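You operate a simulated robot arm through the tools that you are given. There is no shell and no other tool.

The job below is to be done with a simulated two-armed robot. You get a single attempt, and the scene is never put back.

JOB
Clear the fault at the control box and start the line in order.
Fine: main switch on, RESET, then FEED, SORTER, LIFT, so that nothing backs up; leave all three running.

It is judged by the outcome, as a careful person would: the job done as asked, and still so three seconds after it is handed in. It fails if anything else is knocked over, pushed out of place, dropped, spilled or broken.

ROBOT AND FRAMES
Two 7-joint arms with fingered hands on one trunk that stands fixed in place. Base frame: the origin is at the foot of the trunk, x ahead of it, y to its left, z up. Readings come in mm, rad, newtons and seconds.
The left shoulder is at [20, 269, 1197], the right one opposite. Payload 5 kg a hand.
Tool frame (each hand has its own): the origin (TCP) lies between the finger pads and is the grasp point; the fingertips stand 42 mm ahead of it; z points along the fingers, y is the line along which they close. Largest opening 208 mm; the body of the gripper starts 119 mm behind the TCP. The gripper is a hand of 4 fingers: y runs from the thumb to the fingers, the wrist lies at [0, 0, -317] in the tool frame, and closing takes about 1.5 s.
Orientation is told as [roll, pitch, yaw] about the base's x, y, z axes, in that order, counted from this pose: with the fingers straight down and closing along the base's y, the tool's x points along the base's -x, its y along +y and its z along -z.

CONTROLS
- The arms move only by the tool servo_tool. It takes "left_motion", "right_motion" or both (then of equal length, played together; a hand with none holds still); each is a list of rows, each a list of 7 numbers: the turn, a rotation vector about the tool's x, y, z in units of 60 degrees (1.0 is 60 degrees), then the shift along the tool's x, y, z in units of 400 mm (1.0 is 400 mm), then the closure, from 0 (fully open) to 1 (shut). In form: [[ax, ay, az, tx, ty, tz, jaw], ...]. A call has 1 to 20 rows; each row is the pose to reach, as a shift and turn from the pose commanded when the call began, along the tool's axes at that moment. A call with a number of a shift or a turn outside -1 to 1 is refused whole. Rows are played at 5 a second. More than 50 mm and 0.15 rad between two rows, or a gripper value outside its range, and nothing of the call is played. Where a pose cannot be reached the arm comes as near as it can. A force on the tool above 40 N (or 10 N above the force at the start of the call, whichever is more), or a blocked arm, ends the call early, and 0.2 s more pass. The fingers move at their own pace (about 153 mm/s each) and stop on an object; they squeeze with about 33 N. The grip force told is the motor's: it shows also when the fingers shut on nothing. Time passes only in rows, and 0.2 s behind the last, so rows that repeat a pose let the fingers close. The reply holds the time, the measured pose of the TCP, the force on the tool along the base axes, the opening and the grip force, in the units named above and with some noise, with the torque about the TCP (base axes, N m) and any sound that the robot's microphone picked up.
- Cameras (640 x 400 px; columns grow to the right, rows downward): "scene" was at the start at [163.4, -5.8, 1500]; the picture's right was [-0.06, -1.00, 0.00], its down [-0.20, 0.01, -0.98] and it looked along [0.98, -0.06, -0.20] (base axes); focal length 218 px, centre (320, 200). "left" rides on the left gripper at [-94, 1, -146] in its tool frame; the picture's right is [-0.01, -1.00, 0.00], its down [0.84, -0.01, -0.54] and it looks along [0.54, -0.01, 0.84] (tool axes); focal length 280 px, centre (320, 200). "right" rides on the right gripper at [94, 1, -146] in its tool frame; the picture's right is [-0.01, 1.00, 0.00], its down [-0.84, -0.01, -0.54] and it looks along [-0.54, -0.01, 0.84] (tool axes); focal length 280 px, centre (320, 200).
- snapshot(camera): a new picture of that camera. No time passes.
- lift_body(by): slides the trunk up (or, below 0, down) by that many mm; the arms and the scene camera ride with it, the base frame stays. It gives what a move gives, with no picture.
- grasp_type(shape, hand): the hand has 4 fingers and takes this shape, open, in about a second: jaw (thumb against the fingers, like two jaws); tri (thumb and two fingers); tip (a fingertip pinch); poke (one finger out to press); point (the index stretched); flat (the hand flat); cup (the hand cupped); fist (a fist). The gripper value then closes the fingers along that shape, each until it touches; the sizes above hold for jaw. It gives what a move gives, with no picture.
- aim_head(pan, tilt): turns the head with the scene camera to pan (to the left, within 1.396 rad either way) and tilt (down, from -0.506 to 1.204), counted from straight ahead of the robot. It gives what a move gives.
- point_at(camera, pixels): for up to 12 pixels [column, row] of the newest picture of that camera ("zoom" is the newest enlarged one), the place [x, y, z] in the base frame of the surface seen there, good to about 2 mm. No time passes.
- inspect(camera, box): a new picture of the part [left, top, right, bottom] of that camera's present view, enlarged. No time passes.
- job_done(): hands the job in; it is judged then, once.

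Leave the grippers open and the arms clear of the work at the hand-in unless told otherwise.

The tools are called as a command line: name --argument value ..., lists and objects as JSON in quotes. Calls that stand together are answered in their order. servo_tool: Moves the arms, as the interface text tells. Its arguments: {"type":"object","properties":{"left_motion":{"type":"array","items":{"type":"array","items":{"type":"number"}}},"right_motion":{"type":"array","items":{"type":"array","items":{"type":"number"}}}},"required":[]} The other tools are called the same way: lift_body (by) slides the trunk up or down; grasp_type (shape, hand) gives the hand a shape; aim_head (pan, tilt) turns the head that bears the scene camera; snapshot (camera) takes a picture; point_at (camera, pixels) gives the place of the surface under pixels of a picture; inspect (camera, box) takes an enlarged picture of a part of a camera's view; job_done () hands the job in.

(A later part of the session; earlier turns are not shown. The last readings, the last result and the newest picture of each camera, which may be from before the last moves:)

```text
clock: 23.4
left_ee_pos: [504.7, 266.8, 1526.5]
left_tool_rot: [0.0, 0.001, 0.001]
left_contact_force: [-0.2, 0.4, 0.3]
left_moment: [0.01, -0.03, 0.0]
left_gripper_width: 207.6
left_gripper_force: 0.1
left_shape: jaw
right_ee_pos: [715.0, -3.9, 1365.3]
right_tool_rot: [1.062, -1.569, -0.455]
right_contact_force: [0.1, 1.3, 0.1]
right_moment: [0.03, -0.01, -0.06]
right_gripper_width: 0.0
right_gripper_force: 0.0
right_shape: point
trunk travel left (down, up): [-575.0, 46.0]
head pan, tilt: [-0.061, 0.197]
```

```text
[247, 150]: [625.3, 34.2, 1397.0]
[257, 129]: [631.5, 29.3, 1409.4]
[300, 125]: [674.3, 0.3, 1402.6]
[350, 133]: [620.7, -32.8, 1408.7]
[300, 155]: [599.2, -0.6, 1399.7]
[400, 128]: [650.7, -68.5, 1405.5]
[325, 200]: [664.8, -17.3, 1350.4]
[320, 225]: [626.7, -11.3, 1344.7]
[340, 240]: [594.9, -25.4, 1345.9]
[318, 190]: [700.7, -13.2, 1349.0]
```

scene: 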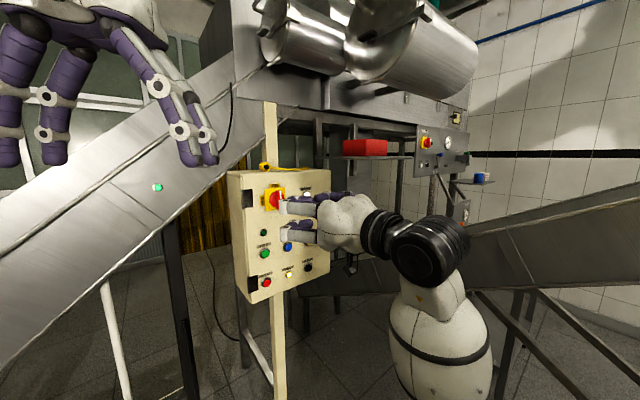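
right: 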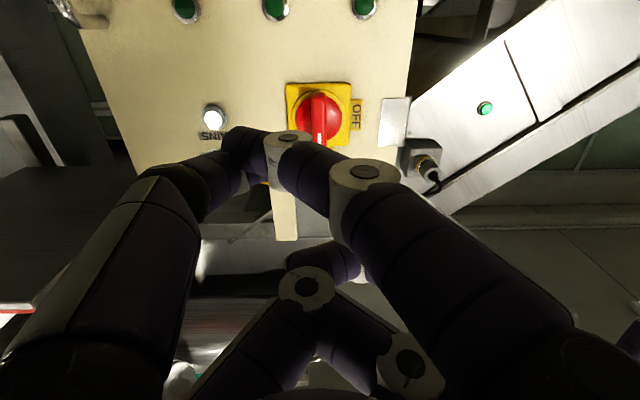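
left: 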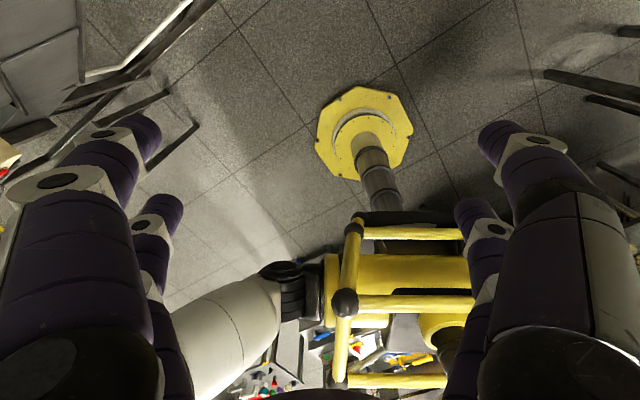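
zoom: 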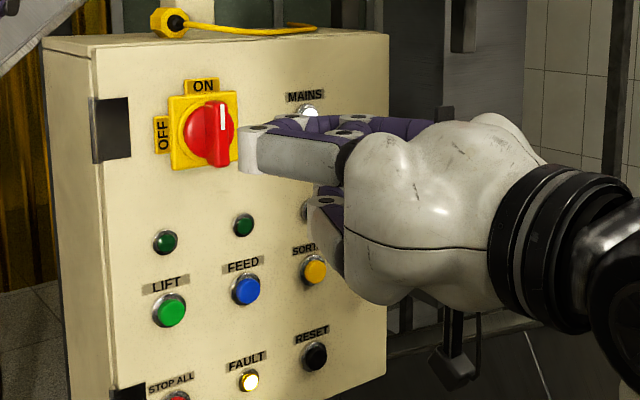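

The digits may have jammed against each other because I changed shape while half closed. I open back to "jaw" fully first, and look.

grasp_type --hand "right" --shape "jaw"

servo_tool --right_motion '[[0, 0, 0, 0, 0, -0.05, 0], [0, 0, 0, 0, 0, -0.1, 0], [0, 0, 0, 0, 0, -0.1, 0], [0, 0, 0, 0, 0, -0.1, 0]]'

snapshot --camera "right"

```text
clock: 24.3
left_ee_pos: [505.0, 266.7, 1526.5]
left_tool_rot: [0.0, -0.001, 0.0]
left_contact_force: [0.3, 1.0, -0.6]
left_moment: [0.01, -0.04, -0.01]
left_gripper_width: 207.7
left_gripper_force: 0.0
left_shape: jaw
right_ee_pos: [716.5, -4.3, 1364.5]
right_tool_rot: [1.055, -1.572, -0.446]
right_contact_force: [0.0, -0.6, 0.8]
right_moment: [0.01, -0.01, -0.02]
right_gripper_width: 208.0
right_gripper_force: 0.1
right_shape: jaw
trunk travel left (down, up): [-575.0, 46.0]
head pan, tilt: [-0.061, 0.197]
```

```text
clock: 25.3
left_ee_pos: [505.7, 268.2, 1525.5]
left_tool_rot: [0.0, 0.002, 0.0]
left_contact_force: [0.6, 0.0, -0.3]
left_moment: [0.01, 0.02, -0.03]
left_gripper_width: 208.0
left_gripper_force: 0.2
left_shape: jaw
right_ee_pos: [684.0, -28.0, 1364.8]
right_tool_rot: [1.294, -1.572, -0.688]
right_contact_force: [0.5, 1.0, -0.9]
right_moment: [0.03, -0.01, 0.01]
right_gripper_width: 207.9
right_gripper_force: 0.1
right_shape: jaw
trunk travel left (down, up): [-575.0, 46.0]
head pan, tilt: [-0.061, 0.197]
```

```text
taken
```

right: 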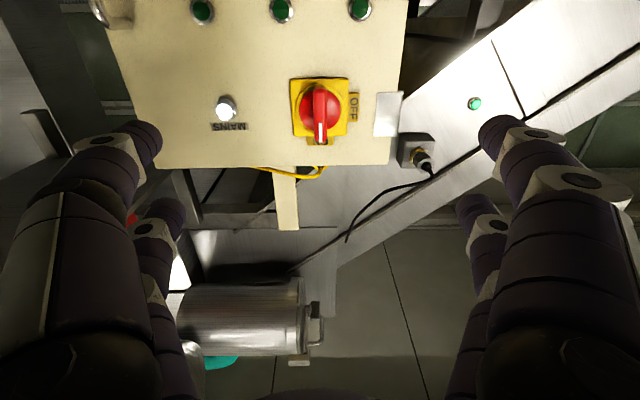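

Fully open again. Now "poke" from the open hand, with a good gap to the panel.

grasp_type --hand "right" --shape "poke"

snapshot --camera "right"

inspect --camera "scene" --box '[230, 150, 390, 270]'

```text
clock: 26.2
left_ee_pos: [504.1, 265.4, 1526.6]
left_tool_rot: [0.0, 0.0, 0.002]
left_contact_force: [-0.5, 0.2, 0.4]
left_moment: [0.0, 0.0, 0.02]
left_gripper_width: 207.7
left_gripper_force: 0.1
left_shape: jaw
right_ee_pos: [683.7, -28.6, 1364.8]
right_tool_rot: [1.173, -1.571, -0.566]
right_contact_force: [-0.7, -0.1, 0.5]
right_moment: [0.0, 0.04, 0.0]
right_gripper_width: 0.0
right_gripper_force: 0.0
right_shape: poke
trunk travel left (down, up): [-575.0, 46.0]
head pan, tilt: [-0.061, 0.197]
```

```text
taken
```

right: 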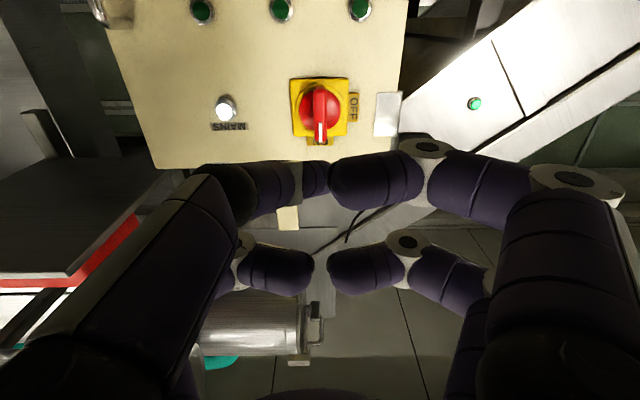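

```text
3.33 times, centred on (310, 210) of scene
```

zoom: 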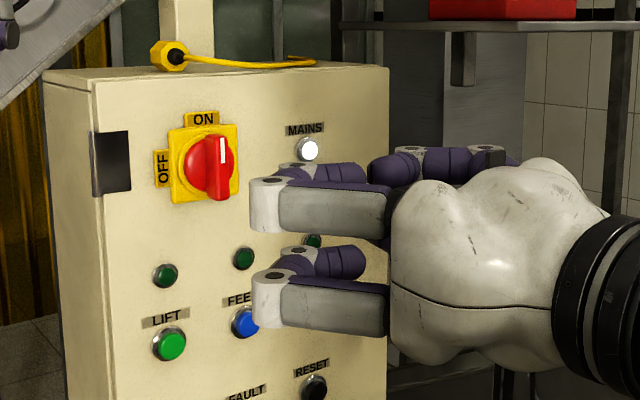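

"Poke" again leaves all four digits bent, with nothing standing ahead. I'll look at the "tip" pinch shape: two tips brought together could make a good single pressing point.

grasp_type --hand "right" --shape "tip"

snapshot --camera "right"

inspect --camera "scene" --box '[230, 150, 390, 270]'

```text
clock: 27.1
left_ee_pos: [505.8, 266.2, 1525.6]
left_tool_rot: [0.0, 0.001, -0.001]
left_contact_force: [0.2, -0.3, 0.5]
left_moment: [0.0, -0.03, 0.02]
left_gripper_width: 207.7
left_gripper_force: 0.0
left_shape: jaw
right_ee_pos: [684.8, -27.9, 1363.5]
right_tool_rot: [1.191, -1.57, -0.583]
right_contact_force: [-0.2, -0.5, 0.1]
right_moment: [-0.02, -0.01, 0.0]
right_gripper_width: 207.8
right_gripper_force: 0.0
right_shape: tip
trunk travel left (down, up): [-575.0, 46.0]
head pan, tilt: [-0.061, 0.197]
```

```text
taken
```

right: 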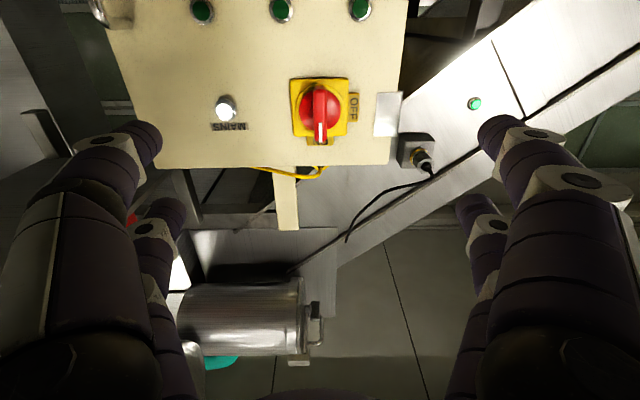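

```text
3.33 times, centred on (310, 210) of scene
```

zoom: 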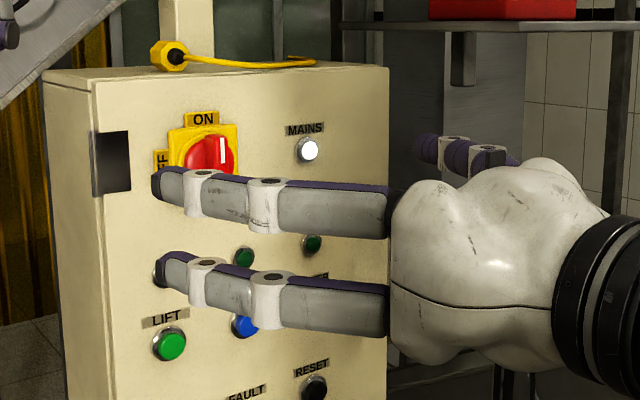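

"Tip" opens wide like the jaw. I close it fully on nothing to see how the tips come together.

servo_tool --right_motion '[[0, 0, 0, 0, 0, 0, 0.3], [0, 0, 0, 0, 0, 0, 0.6], [0, 0, 0, 0, 0, 0, 0.8], [0, 0, 0, 0, 0, 0, 1.0], [0, 0, 0, 0, 0, 0, 1.0], [0, 0, 0, 0, 0, 0, 1.0], [0, 0, 0, 0, 0, 0, 1.0], [0, 0, 0, 0, 0, 0, 1.0]]'

snapshot --camera "right"

inspect --camera "scene" --box '[230, 150, 390, 270]'

```text
clock: 28.9
left_ee_pos: [504.5, 266.6, 1526.4]
left_tool_rot: [0.003, 0.0, 0.0]
left_contact_force: [0.3, -0.4, -0.9]
left_moment: [-0.01, 0.01, 0.01]
left_gripper_width: 207.9
left_gripper_force: 0.0
left_shape: jaw
right_ee_pos: [683.3, -28.6, 1364.0]
right_tool_rot: [1.202, -1.57, -0.593]
right_contact_force: [-0.2, -0.5, 0.2]
right_moment: [0.0, 0.01, 0.01]
right_gripper_width: 0.1
right_gripper_force: 33.1
right_shape: tip
trunk travel left (down, up): [-575.0, 46.0]
head pan, tilt: [-0.061, 0.197]
```

```text
taken
```

right: 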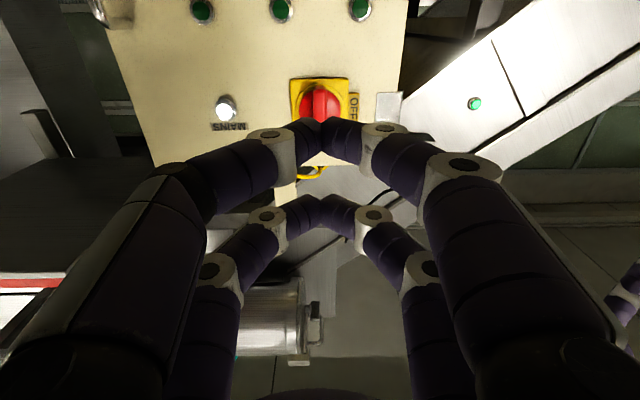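

```text
3.33 times, centred on (310, 210) of scene
```

zoom: 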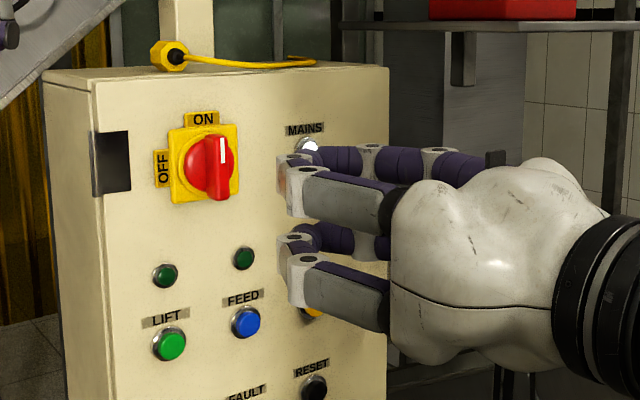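

Closed, the digits form two firm tip pairs, one above the other, about 58 mm apart. One pair can press a button while the other faces bare panel. I measure the pair tips: lower (near) at about (320,122), upper (far) at (320,200).

inspect --camera "right" --box '[240, 80, 400, 260]'

point_at --camera "right" --pixels '[[310, 124], [330, 122], [320, 130], [320, 145], [320, 160], [312, 200], [330, 200], [320, 215]]'

```text
2.22 times, centred on (320, 170) of right
```

zoom: 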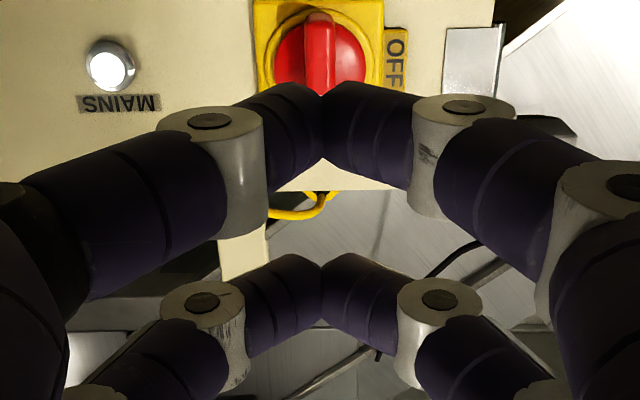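

```text
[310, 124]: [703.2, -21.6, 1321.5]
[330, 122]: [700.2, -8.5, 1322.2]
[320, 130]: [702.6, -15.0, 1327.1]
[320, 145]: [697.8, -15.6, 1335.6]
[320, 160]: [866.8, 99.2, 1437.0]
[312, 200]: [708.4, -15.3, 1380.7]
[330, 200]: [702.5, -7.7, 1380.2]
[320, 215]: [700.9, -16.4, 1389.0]
```

Tip pairs measured: lower pair about 30 mm below the TCP axis, upper about 28 mm above. RESET is at u≈538, z≈1089. I move sideways 125 mm right and 245 mm down at the present stand-off so that the lower pair faces RESET.

servo_tool --right_motion '[[0, 0, 0, 0.0766, -0.039, 0, 1.0], [0, 0, 0, 0.153, -0.078, 0, 1.0], [0, 0, 0, 0.2297, -0.117, 0, 1.0], [0, 0, 0, 0.306, -0.156, 0, 1.0], [0, 0, 0, 0.383, -0.195, 0, 1.0], [0, 0, 0, 0.4594, -0.234, 0, 1.0], [0, 0, 0, 0.536, -0.273, 0, 1.0], [0, 0, 0, 0.6125, -0.312, 0, 1.0]]'

snapshot --camera "right"

snapshot --camera "scene"

```text
clock: 30.7
left_ee_pos: [505.0, 265.7, 1526.0]
left_tool_rot: [0.001, -0.001, 0.001]
left_contact_force: [0.2, 0.4, -0.5]
left_moment: [0.01, 0.02, -0.01]
left_gripper_width: 208.0
left_gripper_force: 0.1
left_shape: jaw
right_ee_pos: [754.1, -131.4, 1116.3]
right_tool_rot: [1.492, -1.571, -0.887]
right_contact_force: [0.8, -0.8, 0.7]
right_moment: [0.01, 0.05, 0.01]
right_gripper_width: 0.2
right_gripper_force: 33.5
right_shape: tip
trunk travel left (down, up): [-575.0, 46.0]
head pan, tilt: [-0.061, 0.197]
```

```text
taken
```

right: 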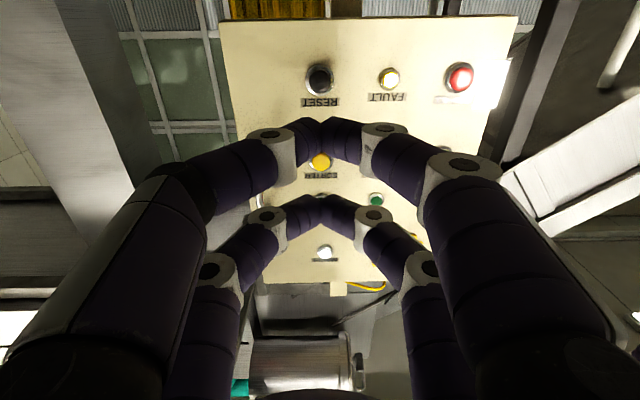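

```text
taken
```

scene: 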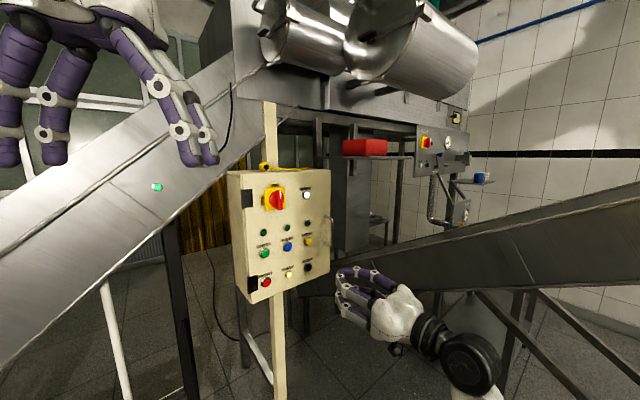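

RESET is at (320,78) in the right picture, straight ahead of the lower pair (column 320). I re-measure RESET, SORTER, FAULT and STOP ALL from here.

point_at --camera "right" --pixels '[[320, 80], [320, 162], [389, 78], [460, 77], [350, 110], [280, 100], [308, 80], [332, 80], [320, 68], [320, 92]]'

inspect --camera "right" --box '[240, 30, 400, 180]'

```text
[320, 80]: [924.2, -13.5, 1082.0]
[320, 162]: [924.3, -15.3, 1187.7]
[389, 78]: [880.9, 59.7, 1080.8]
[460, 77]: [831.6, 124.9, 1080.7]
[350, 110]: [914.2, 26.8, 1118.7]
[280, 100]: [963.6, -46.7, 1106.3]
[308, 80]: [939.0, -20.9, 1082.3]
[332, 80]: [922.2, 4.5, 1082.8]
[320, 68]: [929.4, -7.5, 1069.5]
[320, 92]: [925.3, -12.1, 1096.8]
```

```text
2.67 times, centred on (320, 105) of right
```

zoom: 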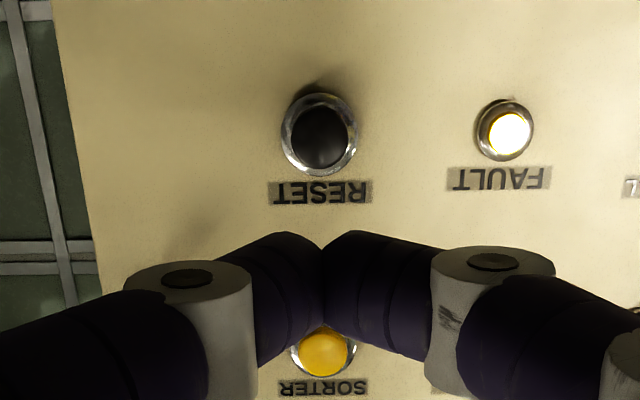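

RESET sits at u≈537.6, z≈1086; my lower pair is already in line with it. I advance 150 mm straight ahead, stopping short of the cap.

servo_tool --right_motion '[[0, 0, 0, 0, 0, 0.06, 1.0], [0, 0, 0, 0, 0, 0.12, 1.0], [0, 0, 0, 0, 0, 0.18, 1.0], [0, 0, 0, 0, 0, 0.24, 1.0], [0, 0, 0, 0, 0, 0.29, 1.0], [0, 0, 0, 0, 0, 0.335, 1.0], [0, 0, 0, 0, 0, 0.375, 1.0]]'

snapshot --camera "right"

inspect --camera "scene" --box '[232, 210, 360, 310]'

```text
clock: 32.3
left_ee_pos: [504.4, 267.2, 1526.4]
left_tool_rot: [0.0, 0.0, -0.001]
left_contact_force: [0.2, 0.7, 0.4]
left_moment: [-0.01, 0.01, -0.01]
left_gripper_width: 207.7
left_gripper_force: 0.0
left_shape: jaw
right_ee_pos: [876.3, -43.8, 1121.0]
right_tool_rot: [0.621, -1.572, -0.014]
right_contact_force: [0.5, -0.5, 0.3]
right_moment: [0.0, -0.03, 0.03]
right_gripper_width: 0.1
right_gripper_force: 32.9
right_shape: tip
trunk travel left (down, up): [-575.0, 46.0]
head pan, tilt: [-0.061, 0.197]
```

```text
taken
```

right: 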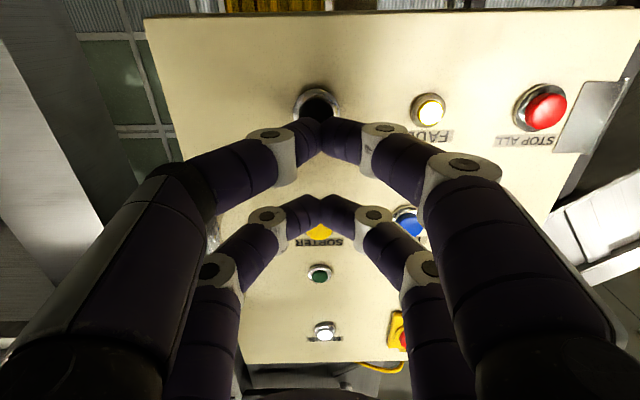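

```text
4.00 times, centred on (296, 260) of scene
```

zoom: 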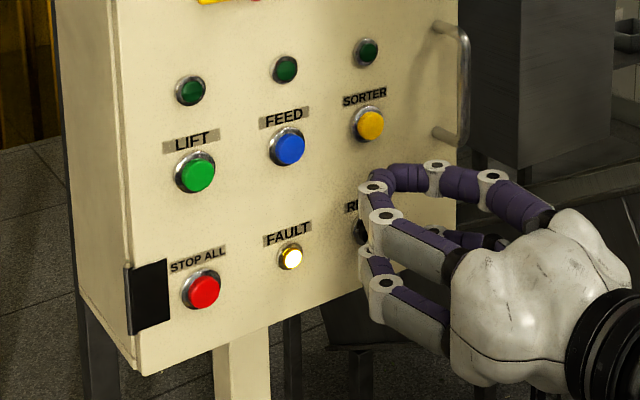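

RESET is partly hidden behind the lower tip pair: the pair is roughly 5 mm high and 3 mm to the left of it. I correct by 5 mm down and 3 mm right and advance 16 mm slowly.

servo_tool --right_motion '[[0, 0, 0, 0.007, -0.004, 0.0, 1.0], [0, 0, 0, 0.0125, -0.0075, 0.01, 1.0], [0, 0, 0, 0.0125, -0.0075, 0.02, 1.0], [0, 0, 0, 0.0125, -0.0075, 0.03, 1.0], [0, 0, 0, 0.0125, -0.0075, 0.04, 1.0]]'

snapshot --camera "right"

inspect --camera "scene" --box '[260, 220, 340, 290]'

```text
clock: 33.5
left_ee_pos: [503.6, 266.3, 1525.7]
left_tool_rot: [0.003, 0.001, 0.001]
left_contact_force: [0.2, 0.2, -0.5]
left_moment: [-0.02, 0.0, -0.02]
left_gripper_width: 207.7
left_gripper_force: 0.0
left_shape: jaw
right_ee_pos: [889.2, -37.1, 1113.5]
right_tool_rot: [2.546, -1.571, -1.939]
right_contact_force: [-1.4, -0.3, 0.0]
right_moment: [0.02, 0.03, 0.0]
right_gripper_width: 0.2
right_gripper_force: 33.1
right_shape: tip
trunk travel left (down, up): [-575.0, 46.0]
head pan, tilt: [-0.061, 0.197]
heard: click
```

```text
taken
```

right: 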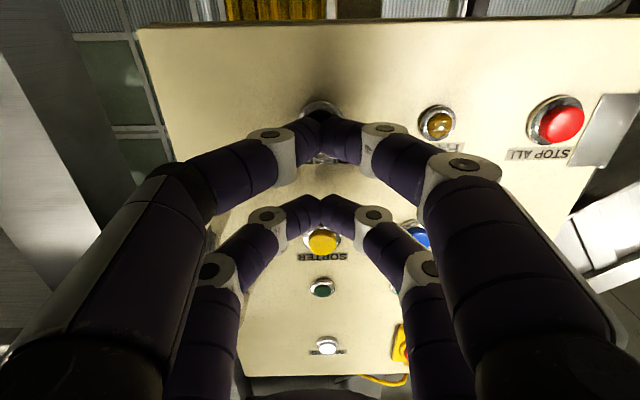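

```text
5.71 times, centred on (300, 255) of scene
```

zoom: 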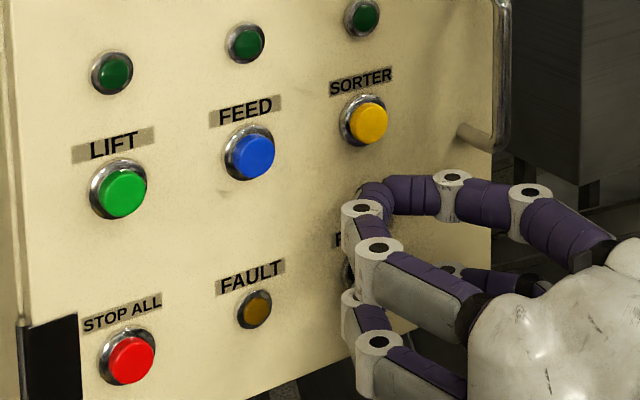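

Heard a click, and the FAULT lamp has gone out — RESET worked. I back straight off 60 mm, then move to face FEED (blue) with the upper pair: 85 mm left, 47.5 mm up.

servo_tool --right_motion '[[0, 0, 0, 0, 0, -0.04, 1.0], [0, 0, 0, 0, 0, -0.09, 1.0], [0, 0, 0, 0, 0, -0.15, 1.0], [0, 0, 0, -0.03, 0.053, -0.15, 1.0], [0, 0, 0, -0.06, 0.106, -0.15, 1.0], [0, 0, 0, -0.09, 0.159, -0.15, 1.0], [0, 0, 0, -0.119, 0.212, -0.15, 1.0], [0, 0, 0, -0.119, 0.212, -0.15, 1.0]]'

snapshot --camera "right"

inspect --camera "scene" --box '[222, 160, 342, 310]'

```text
clock: 35.5
left_ee_pos: [504.4, 266.9, 1526.4]
left_tool_rot: [-0.001, -0.001, 0.0]
left_contact_force: [-0.2, 0.9, 0.0]
left_moment: [0.03, 0.01, 0.02]
left_gripper_width: 207.8
left_gripper_force: 0.0
left_shape: jaw
right_ee_pos: [803.0, -28.2, 1146.3]
right_tool_rot: [-1.041, -1.512, 1.617]
right_contact_force: [-0.6, -0.3, 0.7]
right_moment: [0.02, 0.04, 0.03]
right_gripper_width: 0.0
right_gripper_force: 33.5
right_shape: tip
trunk travel left (down, up): [-575.0, 46.0]
head pan, tilt: [-0.061, 0.197]
stopped in row 8 (right hand): the arm was blocked; the commanded pose is now the measured one
```

```text
taken
```

right: 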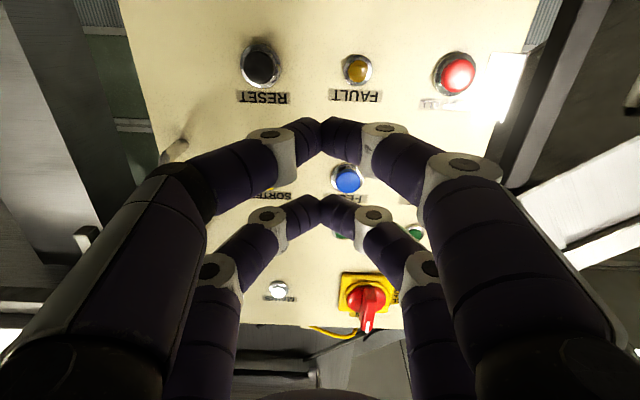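

```text
2.67 times, centred on (282, 235) of scene
```

zoom: 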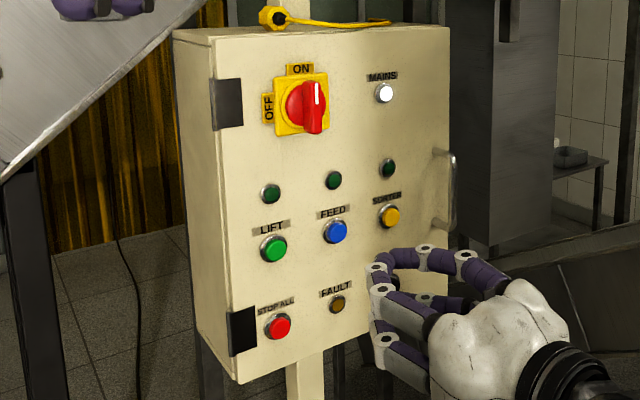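

The arm reports being blocked near u≈481, z≈1146, with no force on the tool — perhaps the elbow or a joint limit. I look down with the head at the right arm.

aim_head --pan -0.5 --tilt 0.75

snapshot --camera "scene"

```text
clock: 36.5
left_ee_pos: [504.8, 266.1, 1526.8]
left_tool_rot: [0.001, 0.001, 0.0]
left_contact_force: [-1.0, -0.3, 0.6]
left_moment: [-0.02, -0.01, 0.0]
left_gripper_width: 208.0
left_gripper_force: 0.0
left_shape: jaw
right_ee_pos: [803.0, -28.1, 1146.7]
right_tool_rot: [-1.042, -1.514, 1.617]
right_contact_force: [-1.1, -0.6, -0.4]
right_moment: [0.0, -0.03, 0.0]
right_gripper_width: 0.0
right_gripper_force: 32.9
right_shape: tip
trunk travel left (down, up): [-575.0, 46.0]
head pan, tilt: [-0.499, 0.75]
```

```text
taken
```

scene: 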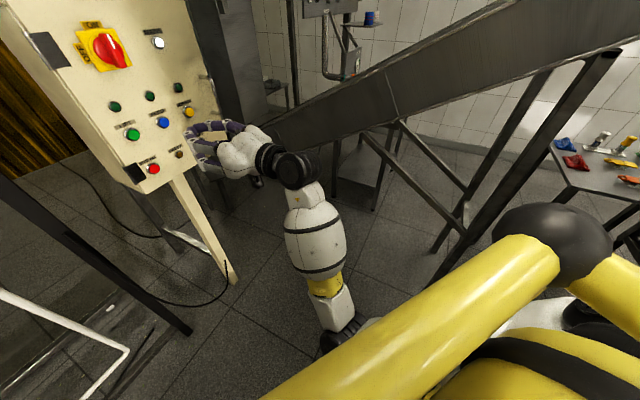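

I see the right forearm hanging down from the wrist at (295,165) to the elbow at (335,335), close beside the robot's own yellow frame bar at (420,320). I measure these.

point_at --camera "scene" --pixels '[[295, 170], [315, 235], [330, 290], [335, 320], [340, 340], [330, 375], [400, 330], [480, 280], [555, 240], [300, 390], [375, 320], [520, 310]]'

inspect --camera "scene" --box '[220, 120, 480, 400]'

```text
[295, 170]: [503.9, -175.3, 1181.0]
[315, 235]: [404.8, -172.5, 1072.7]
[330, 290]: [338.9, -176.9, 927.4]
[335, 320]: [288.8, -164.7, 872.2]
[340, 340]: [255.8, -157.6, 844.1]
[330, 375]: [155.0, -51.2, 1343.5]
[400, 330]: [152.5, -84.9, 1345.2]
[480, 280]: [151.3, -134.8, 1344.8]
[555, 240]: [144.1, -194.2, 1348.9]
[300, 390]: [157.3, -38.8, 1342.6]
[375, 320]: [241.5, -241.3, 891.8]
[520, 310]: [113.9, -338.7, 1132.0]
```

```text
1.43 times, centred on (350, 260) of scene
```

zoom: 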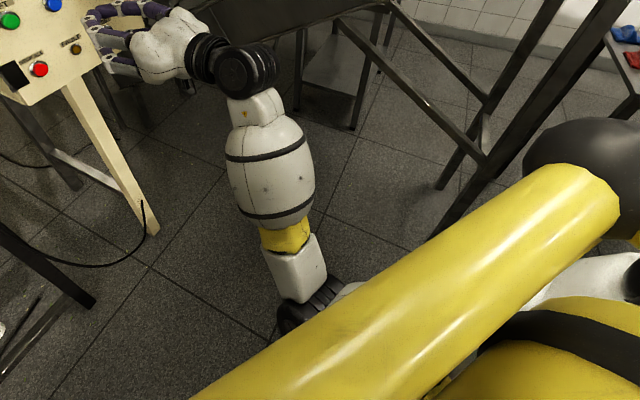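

The elbow hangs low and close to the trunk at about (256,-158,844), so moving further left in this roll is blocked by the arm's own posture. Earlier, with the hand rolled −90°, the elbow swung out to the right and there was room. I go up and back first to the free region.

servo_tool --right_motion '[[0, 0, 0, -0.05, 0, -0.02, 1.0], [0, 0, 0, -0.1, 0, -0.05, 1.0], [0, 0, 0, -0.15, 0, -0.08, 1.0], [0, 0, 0, -0.2, 0, -0.11, 1.0], [0, 0, 0, -0.25, 0, -0.14, 1.0], [0, 0, 0, -0.3, 0, -0.17, 1.0], [0, 0, 0, -0.35, 0, -0.2, 1.0], [0, 0, 0, -0.4, 0, -0.2, 1.0]]'

snapshot --camera "scene"

```text
clock: 38.3
left_ee_pos: [505.3, 267.8, 1525.5]
left_tool_rot: [-0.001, 0.0, 0.0]
left_contact_force: [0.6, 0.4, -0.3]
left_moment: [-0.02, -0.05, 0.03]
left_gripper_width: 207.8
left_gripper_force: 0.0
left_shape: jaw
right_ee_pos: [733.1, -59.1, 1308.7]
right_tool_rot: [-1.046, -1.514, 1.624]
right_contact_force: [-0.3, 0.0, 0.7]
right_moment: [-0.01, 0.0, -0.04]
right_gripper_width: 0.2
right_gripper_force: 33.8
right_shape: tip
trunk travel left (down, up): [-575.0, 46.0]
head pan, tilt: [-0.499, 0.75]
```

```text
taken
```

scene: 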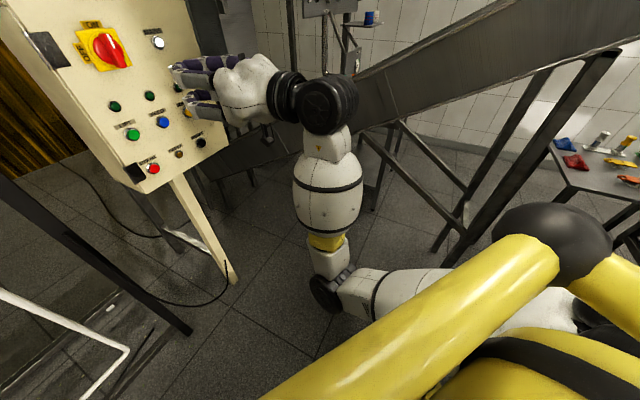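

The arm moved freely. I now roll the hand about −87° in two halves (this also straightens the small tilt left by the block), so that the elbow swings outward.

servo_tool --right_motion '[[0, -0.0036, -0.1211, 0, 0, 0, 1.0], [0, -0.0071, -0.2422, 0, 0, 0, 1.0], [0, -0.0107, -0.3633, 0, 0, 0, 1.0], [0, -0.0142, -0.4844, 0, 0, 0, 1.0], [0, -0.0178, -0.6055, 0, 0, 0, 1.0], [0.0004, -0.0213, -0.7266, 0, 0, 0, 1.0]]'

servo_tool --right_motion '[[0, -0.0036, -0.1211, 0, 0, 0, 1.0], [0, -0.0071, -0.2422, 0, 0, 0, 1.0], [0, -0.0107, -0.3633, 0, 0, 0, 1.0], [0, -0.0142, -0.4844, 0, 0, 0, 1.0], [0, -0.0178, -0.6055, 0, 0, 0, 1.0], [0.0004, -0.0213, -0.7266, 0, 0, 0, 1.0]]'

snapshot --camera "scene"

snapshot --camera "right"

```text
clock: 39.7
left_ee_pos: [505.9, 267.2, 1524.7]
left_tool_rot: [0.001, 0.001, -0.001]
left_contact_force: [-0.5, 0.1, -0.4]
left_moment: [0.03, -0.04, 0.03]
left_gripper_width: 207.8
left_gripper_force: 0.1
left_shape: jaw
right_ee_pos: [734.4, -60.7, 1309.2]
right_tool_rot: [-1.561, -0.762, 2.151]
right_contact_force: [0.0, 0.0, -0.4]
right_moment: [0.01, -0.02, 0.01]
right_gripper_width: 0.3
right_gripper_force: 32.7
right_shape: tip
trunk travel left (down, up): [-575.0, 46.0]
head pan, tilt: [-0.499, 0.75]
```

```text
clock: 41.1
left_ee_pos: [505.9, 267.4, 1526.1]
left_tool_rot: [-0.001, 0.0, -0.001]
left_contact_force: [0.5, -0.3, 0.2]
left_moment: [-0.03, -0.02, 0.01]
left_gripper_width: 207.9
left_gripper_force: 0.0
left_shape: jaw
right_ee_pos: [733.5, -61.2, 1308.8]
right_tool_rot: [-1.572, 0.001, 2.177]
right_contact_force: [-0.8, 0.2, -0.3]
right_moment: [-0.01, -0.02, -0.02]
right_gripper_width: 0.1
right_gripper_force: 33.1
right_shape: tip
trunk travel left (down, up): [-575.0, 46.0]
head pan, tilt: [-0.499, 0.75]
```

```text
taken
```

scene: 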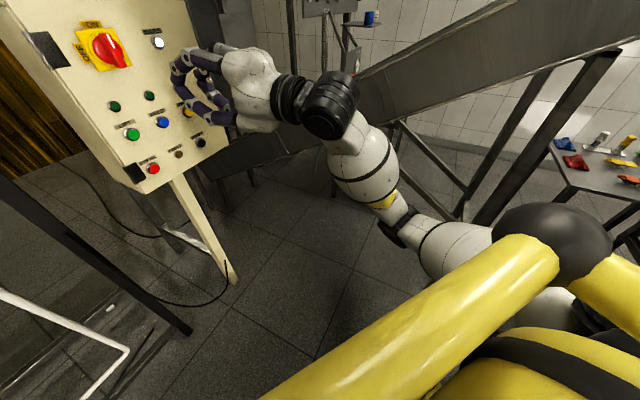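

```text
taken
```

right: 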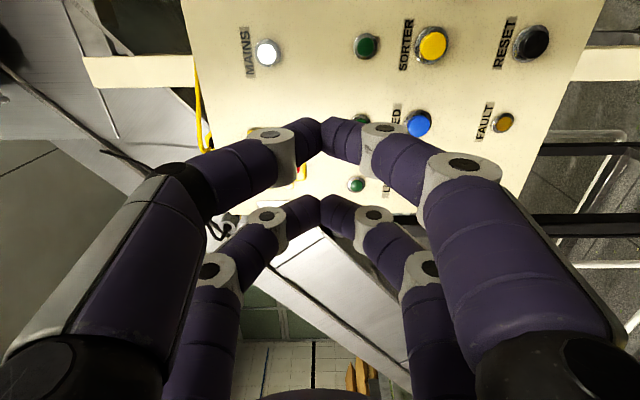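

The elbow is now well out to the right. With the hand's roll at −60° the second tip pair will lie diagonally, over bare panel. I roll +30° and move down 133 mm and 8 mm right, so the upper-left pair faces FEED.

servo_tool --right_motion '[[0, 0, 0.1, 0.0043, 0.0665, 0, 1.0], [0, 0, 0.2, 0.0085, 0.1329, 0, 1.0], [0, 0, 0.3, 0.0128, 0.1994, 0, 1.0], [0, 0, 0.4, 0.017, 0.2658, 0, 1.0], [0, 0, 0.5, 0.0213, 0.3323, 0, 1.0], [0, 0, 0.5, 0.0213, 0.3323, 0, 1.0]]'

snapshot --camera "right"

snapshot --camera "scene"

```text
clock: 42.5
left_ee_pos: [504.3, 266.5, 1525.7]
left_tool_rot: [0.0, 0.0, 0.0]
left_contact_force: [0.1, 0.8, 0.0]
left_moment: [-0.05, -0.02, -0.01]
left_gripper_width: 208.1
left_gripper_force: 0.2
left_shape: jaw
right_ee_pos: [739.0, -69.0, 1178.0]
right_tool_rot: [-1.573, -0.526, 2.176]
right_contact_force: [0.1, 0.8, -1.3]
right_moment: [0.0, 0.06, -0.04]
right_gripper_width: 0.0
right_gripper_force: 32.7
right_shape: tip
trunk travel left (down, up): [-575.0, 46.0]
head pan, tilt: [-0.499, 0.75]
```

```text
taken
```

right: 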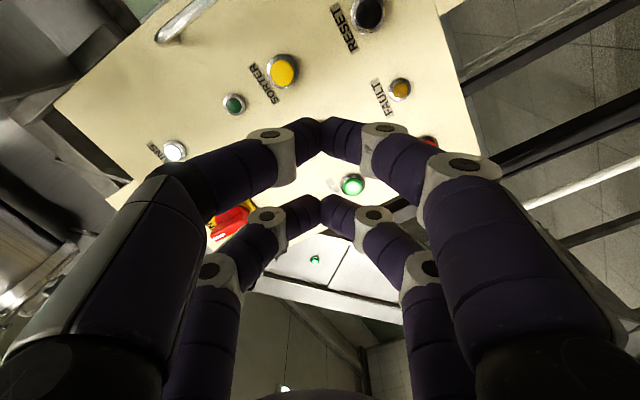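

```text
taken
```

scene: 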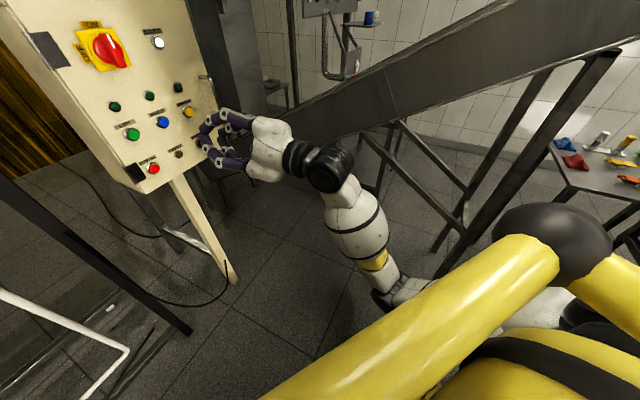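

No block this time: TCP u≈477.7, z≈1178. I re-aim the head to the panel and advance 120 mm toward FEED, staying short of the cap.

aim_head --pan -0.02 --tilt 0.35

servo_tool --right_motion '[[0, 0, 0, 0.0, 0.002, 0.06, 1.0], [0, 0, 0, 0.0, 0.004, 0.12, 1.0], [0, 0, 0, 0.0, 0.005, 0.18, 1.0], [0, 0, 0, 0.0, 0.005, 0.23, 1.0], [0, 0, 0, 0.0, 0.005, 0.27, 1.0], [0, 0, 0, 0.0, 0.005, 0.3, 1.0]]'

snapshot --camera "right"

snapshot --camera "scene"

```text
clock: 43.4
left_ee_pos: [504.5, 268.2, 1525.4]
left_tool_rot: [-0.001, 0.0, 0.0]
left_contact_force: [0.0, -0.7, 0.2]
left_moment: [0.0, -0.02, -0.02]
left_gripper_width: 207.8
left_gripper_force: 0.1
left_shape: jaw
right_ee_pos: [738.9, -69.8, 1177.1]
right_tool_rot: [-1.574, -0.525, 2.176]
right_contact_force: [0.0, -0.1, -0.2]
right_moment: [0.0, -0.03, 0.02]
right_gripper_width: 0.1
right_gripper_force: 32.7
right_shape: tip
trunk travel left (down, up): [-575.0, 46.0]
head pan, tilt: [-0.019, 0.351]
```

```text
clock: 44.8
left_ee_pos: [504.6, 267.0, 1525.0]
left_tool_rot: [-0.001, -0.001, 0.0]
left_contact_force: [0.4, 0.2, -0.4]
left_moment: [0.0, 0.0, 0.0]
left_gripper_width: 208.1
left_gripper_force: 0.1
left_shape: jaw
right_ee_pos: [839.3, 1.1, 1176.8]
right_tool_rot: [-1.571, -0.526, 2.176]
right_contact_force: [-0.3, -0.3, -0.1]
right_moment: [-0.02, 0.02, 0.01]
right_gripper_width: 0.2
right_gripper_force: 33.1
right_shape: tip
trunk travel left (down, up): [-575.0, 46.0]
head pan, tilt: [-0.019, 0.351]
```

```text
taken
```

right: 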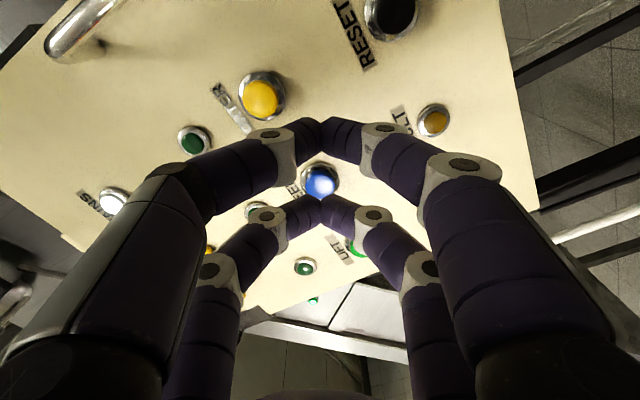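

```text
taken
```

scene: 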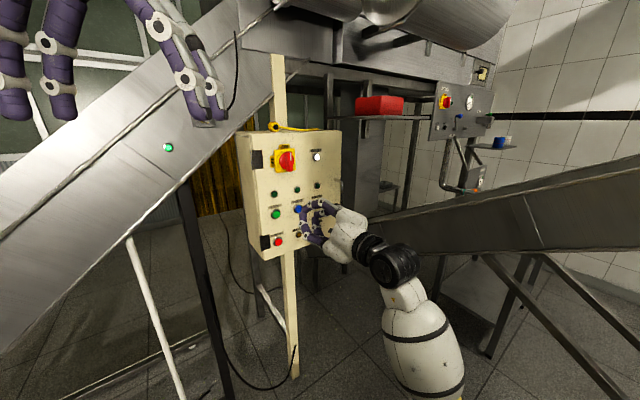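

FEED (blue) is visible at (320,181) just beyond the upper pair's apex at (321,200). I shift 3 mm along the tool's x and press slowly, 20 mm forward.

servo_tool --right_motion '[[0, 0, 0, 0.0075, 0, 0.01, 1.0], [0, 0, 0, 0.0075, 0, 0.02, 1.0], [0, 0, 0, 0.0075, 0, 0.03, 1.0], [0, 0, 0, 0.0075, 0, 0.04, 1.0], [0, 0, 0, 0.0075, 0, 0.05, 1.0]]'

snapshot --camera "right"

inspect --camera "scene" --box '[235, 130, 355, 270]'

```text
clock: 46.0
left_ee_pos: [505.2, 267.4, 1527.6]
left_tool_rot: [0.0, 0.001, -0.001]
left_contact_force: [-0.2, 0.4, -0.6]
left_moment: [-0.02, 0.03, 0.04]
left_gripper_width: 208.0
left_gripper_force: 0.0
left_shape: jaw
right_ee_pos: [854.8, 9.7, 1174.0]
right_tool_rot: [-1.571, -0.526, 2.175]
right_contact_force: [-0.4, 0.7, -0.3]
right_moment: [0.0, -0.02, 0.0]
right_gripper_width: 0.0
right_gripper_force: 32.9
right_shape: tip
trunk travel left (down, up): [-575.0, 46.0]
head pan, tilt: [-0.019, 0.351]
```

```text
taken
```

right: 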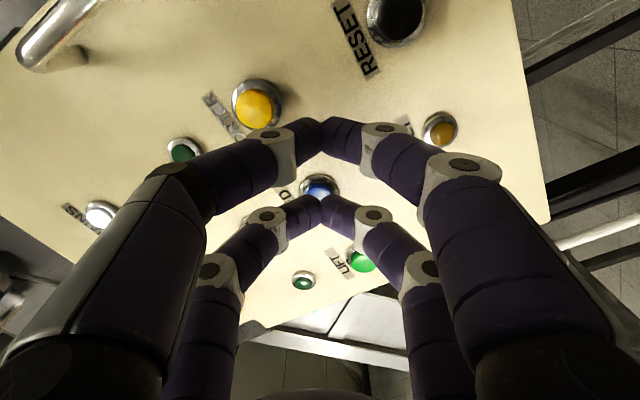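

```text
2.86 times, centred on (295, 200) of scene
```

zoom: 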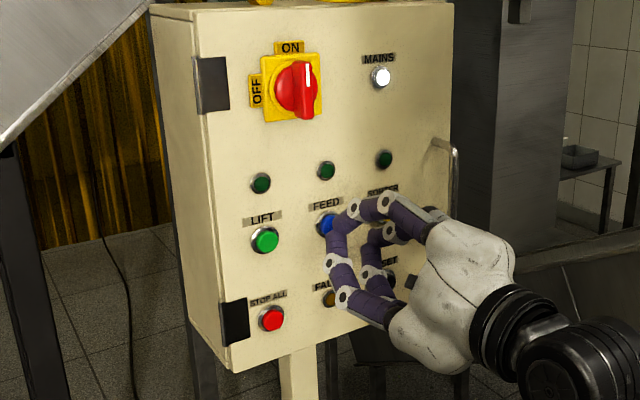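

No click yet and no force. FEED's cap is now at (320,188), still just in line. I press on 6 mm.

servo_tool --right_motion '[[0, 0, 0, 0, 0, 0.005, 1.0], [0, 0, 0, 0, 0, 0.01, 1.0], [0, 0, 0, 0, 0, 0.015, 1.0]]'

inspect --camera "scene" --box '[235, 130, 355, 270]'

snapshot --camera "right"

```text
clock: 46.8
left_ee_pos: [503.7, 266.6, 1525.6]
left_tool_rot: [0.0, 0.001, -0.001]
left_contact_force: [0.0, 0.6, -0.2]
left_moment: [0.02, -0.02, -0.04]
left_gripper_width: 208.0
left_gripper_force: 0.0
left_shape: jaw
right_ee_pos: [861.0, 12.6, 1173.4]
right_tool_rot: [-1.572, -0.523, 2.177]
right_contact_force: [-5.5, -2.0, 0.8]
right_moment: [0.04, -0.02, 0.12]
right_gripper_width: 0.0
right_gripper_force: 33.1
right_shape: tip
trunk travel left (down, up): [-575.0, 46.0]
head pan, tilt: [-0.019, 0.351]
heard: click
```

```text
2.86 times, centred on (295, 200) of scene
```

zoom: 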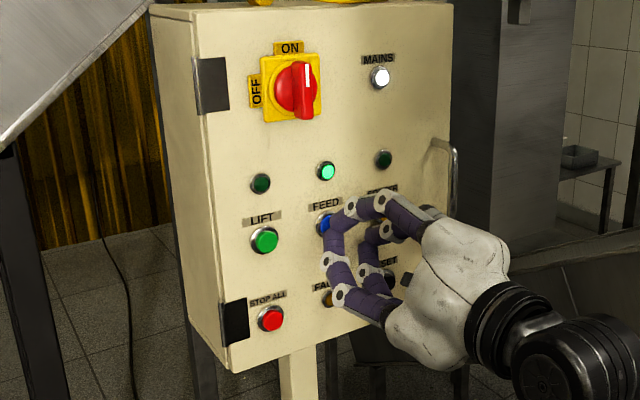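

```text
taken
```

right: 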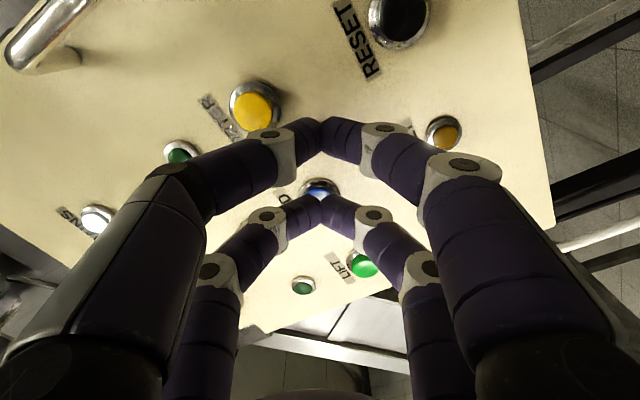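

Click, and FEED's lamp lit green. I back off 40 mm, then shift 83 mm right to face SORTER with the same tip pair. First I check the door handle's place in the right picture at (40,45) for clearance.

point_at --camera "right" --pixels '[[30, 40], [55, 25], [75, 55], [250, 105], [178, 152], [385, 22]]'

servo_tool --right_motion '[[0, 0, 0, 0, 0, -0.05, 1.0], [0, 0, 0, 0, 0, -0.1, 1.0], [0, 0, 0, 0.045, -0.026, -0.1, 1.0], [0, 0, 0, 0.09, -0.052, -0.1, 1.0], [0, 0, 0, 0.135, -0.078, -0.1, 1.0], [0, 0, 0, 0.18, -0.104, -0.1, 1.0], [0, 0, 0, 0.18, -0.104, -0.1, 1.0]]'

snapshot --camera "right"

inspect --camera "scene" --box '[235, 130, 355, 270]'

```text
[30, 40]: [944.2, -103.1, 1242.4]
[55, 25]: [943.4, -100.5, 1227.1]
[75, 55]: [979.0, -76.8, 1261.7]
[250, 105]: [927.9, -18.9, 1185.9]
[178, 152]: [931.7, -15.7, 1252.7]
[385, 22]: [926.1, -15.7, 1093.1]
```

```text
clock: 48.4
left_ee_pos: [504.1, 267.8, 1527.0]
left_tool_rot: [0.001, 0.0, 0.001]
left_contact_force: [-0.5, 0.2, 0.0]
left_moment: [-0.05, -0.03, -0.02]
left_gripper_width: 207.8
left_gripper_force: 0.1
left_shape: jaw
right_ee_pos: [877.9, -76.9, 1174.1]
right_tool_rot: [-1.573, -0.523, 2.179]
right_contact_force: [-0.1, 0.8, 0.1]
right_moment: [0.01, -0.01, -0.03]
right_gripper_width: 0.1
right_gripper_force: 32.7
right_shape: tip
trunk travel left (down, up): [-575.0, 46.0]
head pan, tilt: [-0.019, 0.351]
```

```text
taken
```

right: 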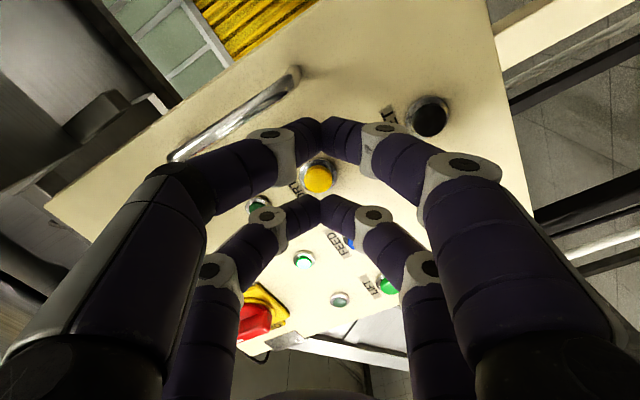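

```text
2.86 times, centred on (295, 200) of scene
```

zoom: 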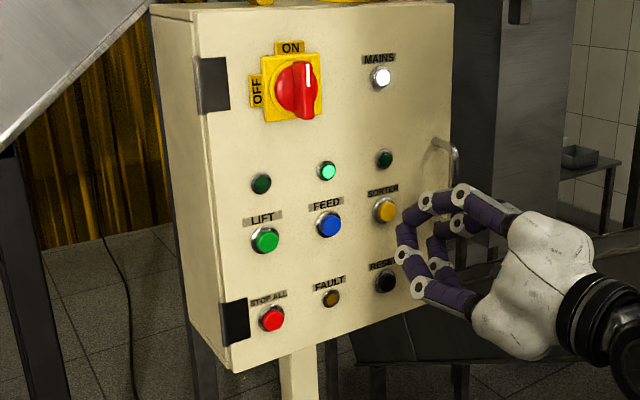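

The door handle stands 51 mm proud at u≈622, too near the thumb if I press SORTER with this pair. Pressing SORTER with the lower-right pair instead keeps the hand well to the left of the handle. I shift 54 mm left and 29 mm up.

servo_tool --right_motion '[[0, 0, 0, -0.05, 0.001, 0, 1.0], [0, 0, 0, -0.1, 0.002, 0, 1.0], [0, 0, 0, -0.1533, 0.0035, 0, 1.0], [0, 0, 0, -0.1533, 0.0035, 0, 1.0]]'

snapshot --camera "right"

inspect --camera "scene" --box '[235, 130, 355, 270]'

```text
clock: 49.4
left_ee_pos: [505.1, 266.3, 1526.4]
left_tool_rot: [-0.001, 0.0, 0.0]
left_contact_force: [0.1, -1.1, -0.8]
left_moment: [0.06, 0.02, 0.01]
left_gripper_width: 207.9
left_gripper_force: 0.1
left_shape: jaw
right_ee_pos: [845.0, -32.7, 1204.2]
right_tool_rot: [-1.571, -0.524, 2.175]
right_contact_force: [0.0, -0.2, -0.3]
right_moment: [-0.01, -0.05, 0.08]
right_gripper_width: 0.0
right_gripper_force: 33.2
right_shape: tip
trunk travel left (down, up): [-575.0, 46.0]
head pan, tilt: [-0.019, 0.351]
```

```text
taken
```

right: 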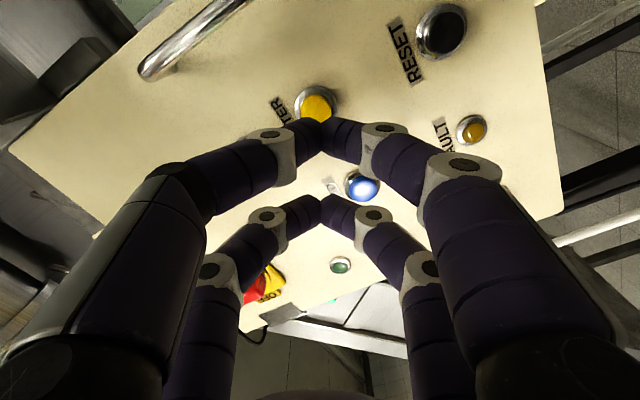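

```text
2.86 times, centred on (295, 200) of scene
```

zoom: 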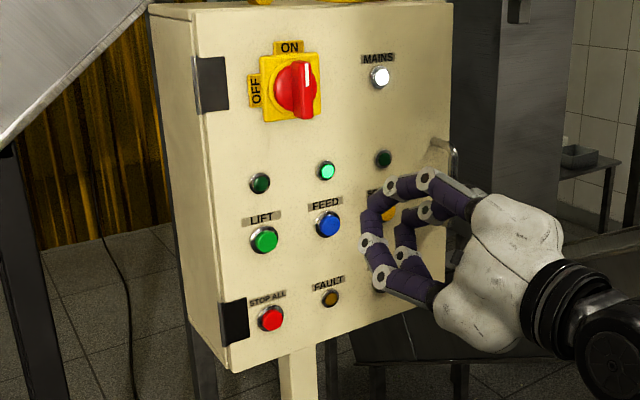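

SORTER's cap is at (316,107), slightly beyond the lower-right pair's apex. I shift 3.5 mm in tool x and −2 mm in y, and advance 28 mm.

servo_tool --right_motion '[[0, 0, 0, 0.009, -0.005, 0.02, 1.0], [0, 0, 0, 0.009, -0.005, 0.04, 1.0], [0, 0, 0, 0.009, -0.005, 0.055, 1.0], [0, 0, 0, 0.009, -0.005, 0.07, 1.0]]'

snapshot --camera "right"

inspect --camera "scene" --box '[235, 130, 355, 270]'

```text
clock: 50.4
left_ee_pos: [505.4, 266.2, 1525.8]
left_tool_rot: [0.001, -0.001, 0.0]
left_contact_force: [-0.6, 0.5, -0.3]
left_moment: [-0.03, -0.03, 0.01]
left_gripper_width: 208.0
left_gripper_force: 0.1
left_shape: jaw
right_ee_pos: [871.2, -20.1, 1201.3]
right_tool_rot: [-1.573, -0.524, 2.175]
right_contact_force: [-0.8, 0.0, -0.1]
right_moment: [-0.01, -0.02, -0.02]
right_gripper_width: 0.3
right_gripper_force: 33.3
right_shape: tip
trunk travel left (down, up): [-575.0, 46.0]
head pan, tilt: [-0.019, 0.351]
```

```text
taken
```

right: 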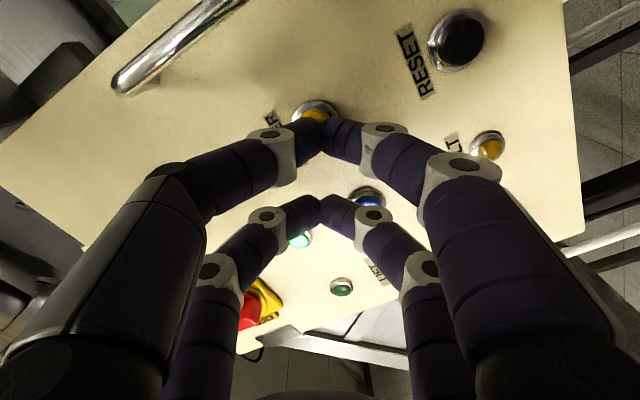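

```text
2.86 times, centred on (295, 200) of scene
```

zoom: 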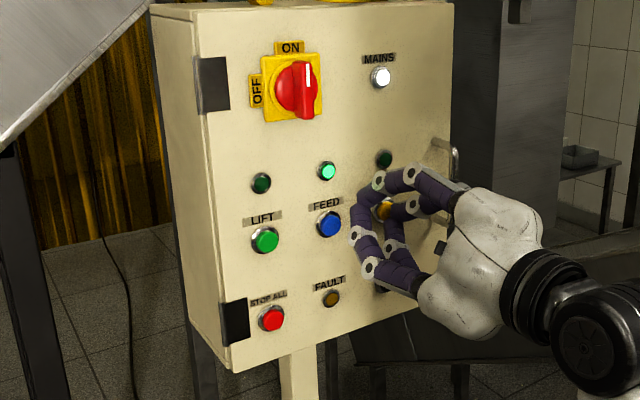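

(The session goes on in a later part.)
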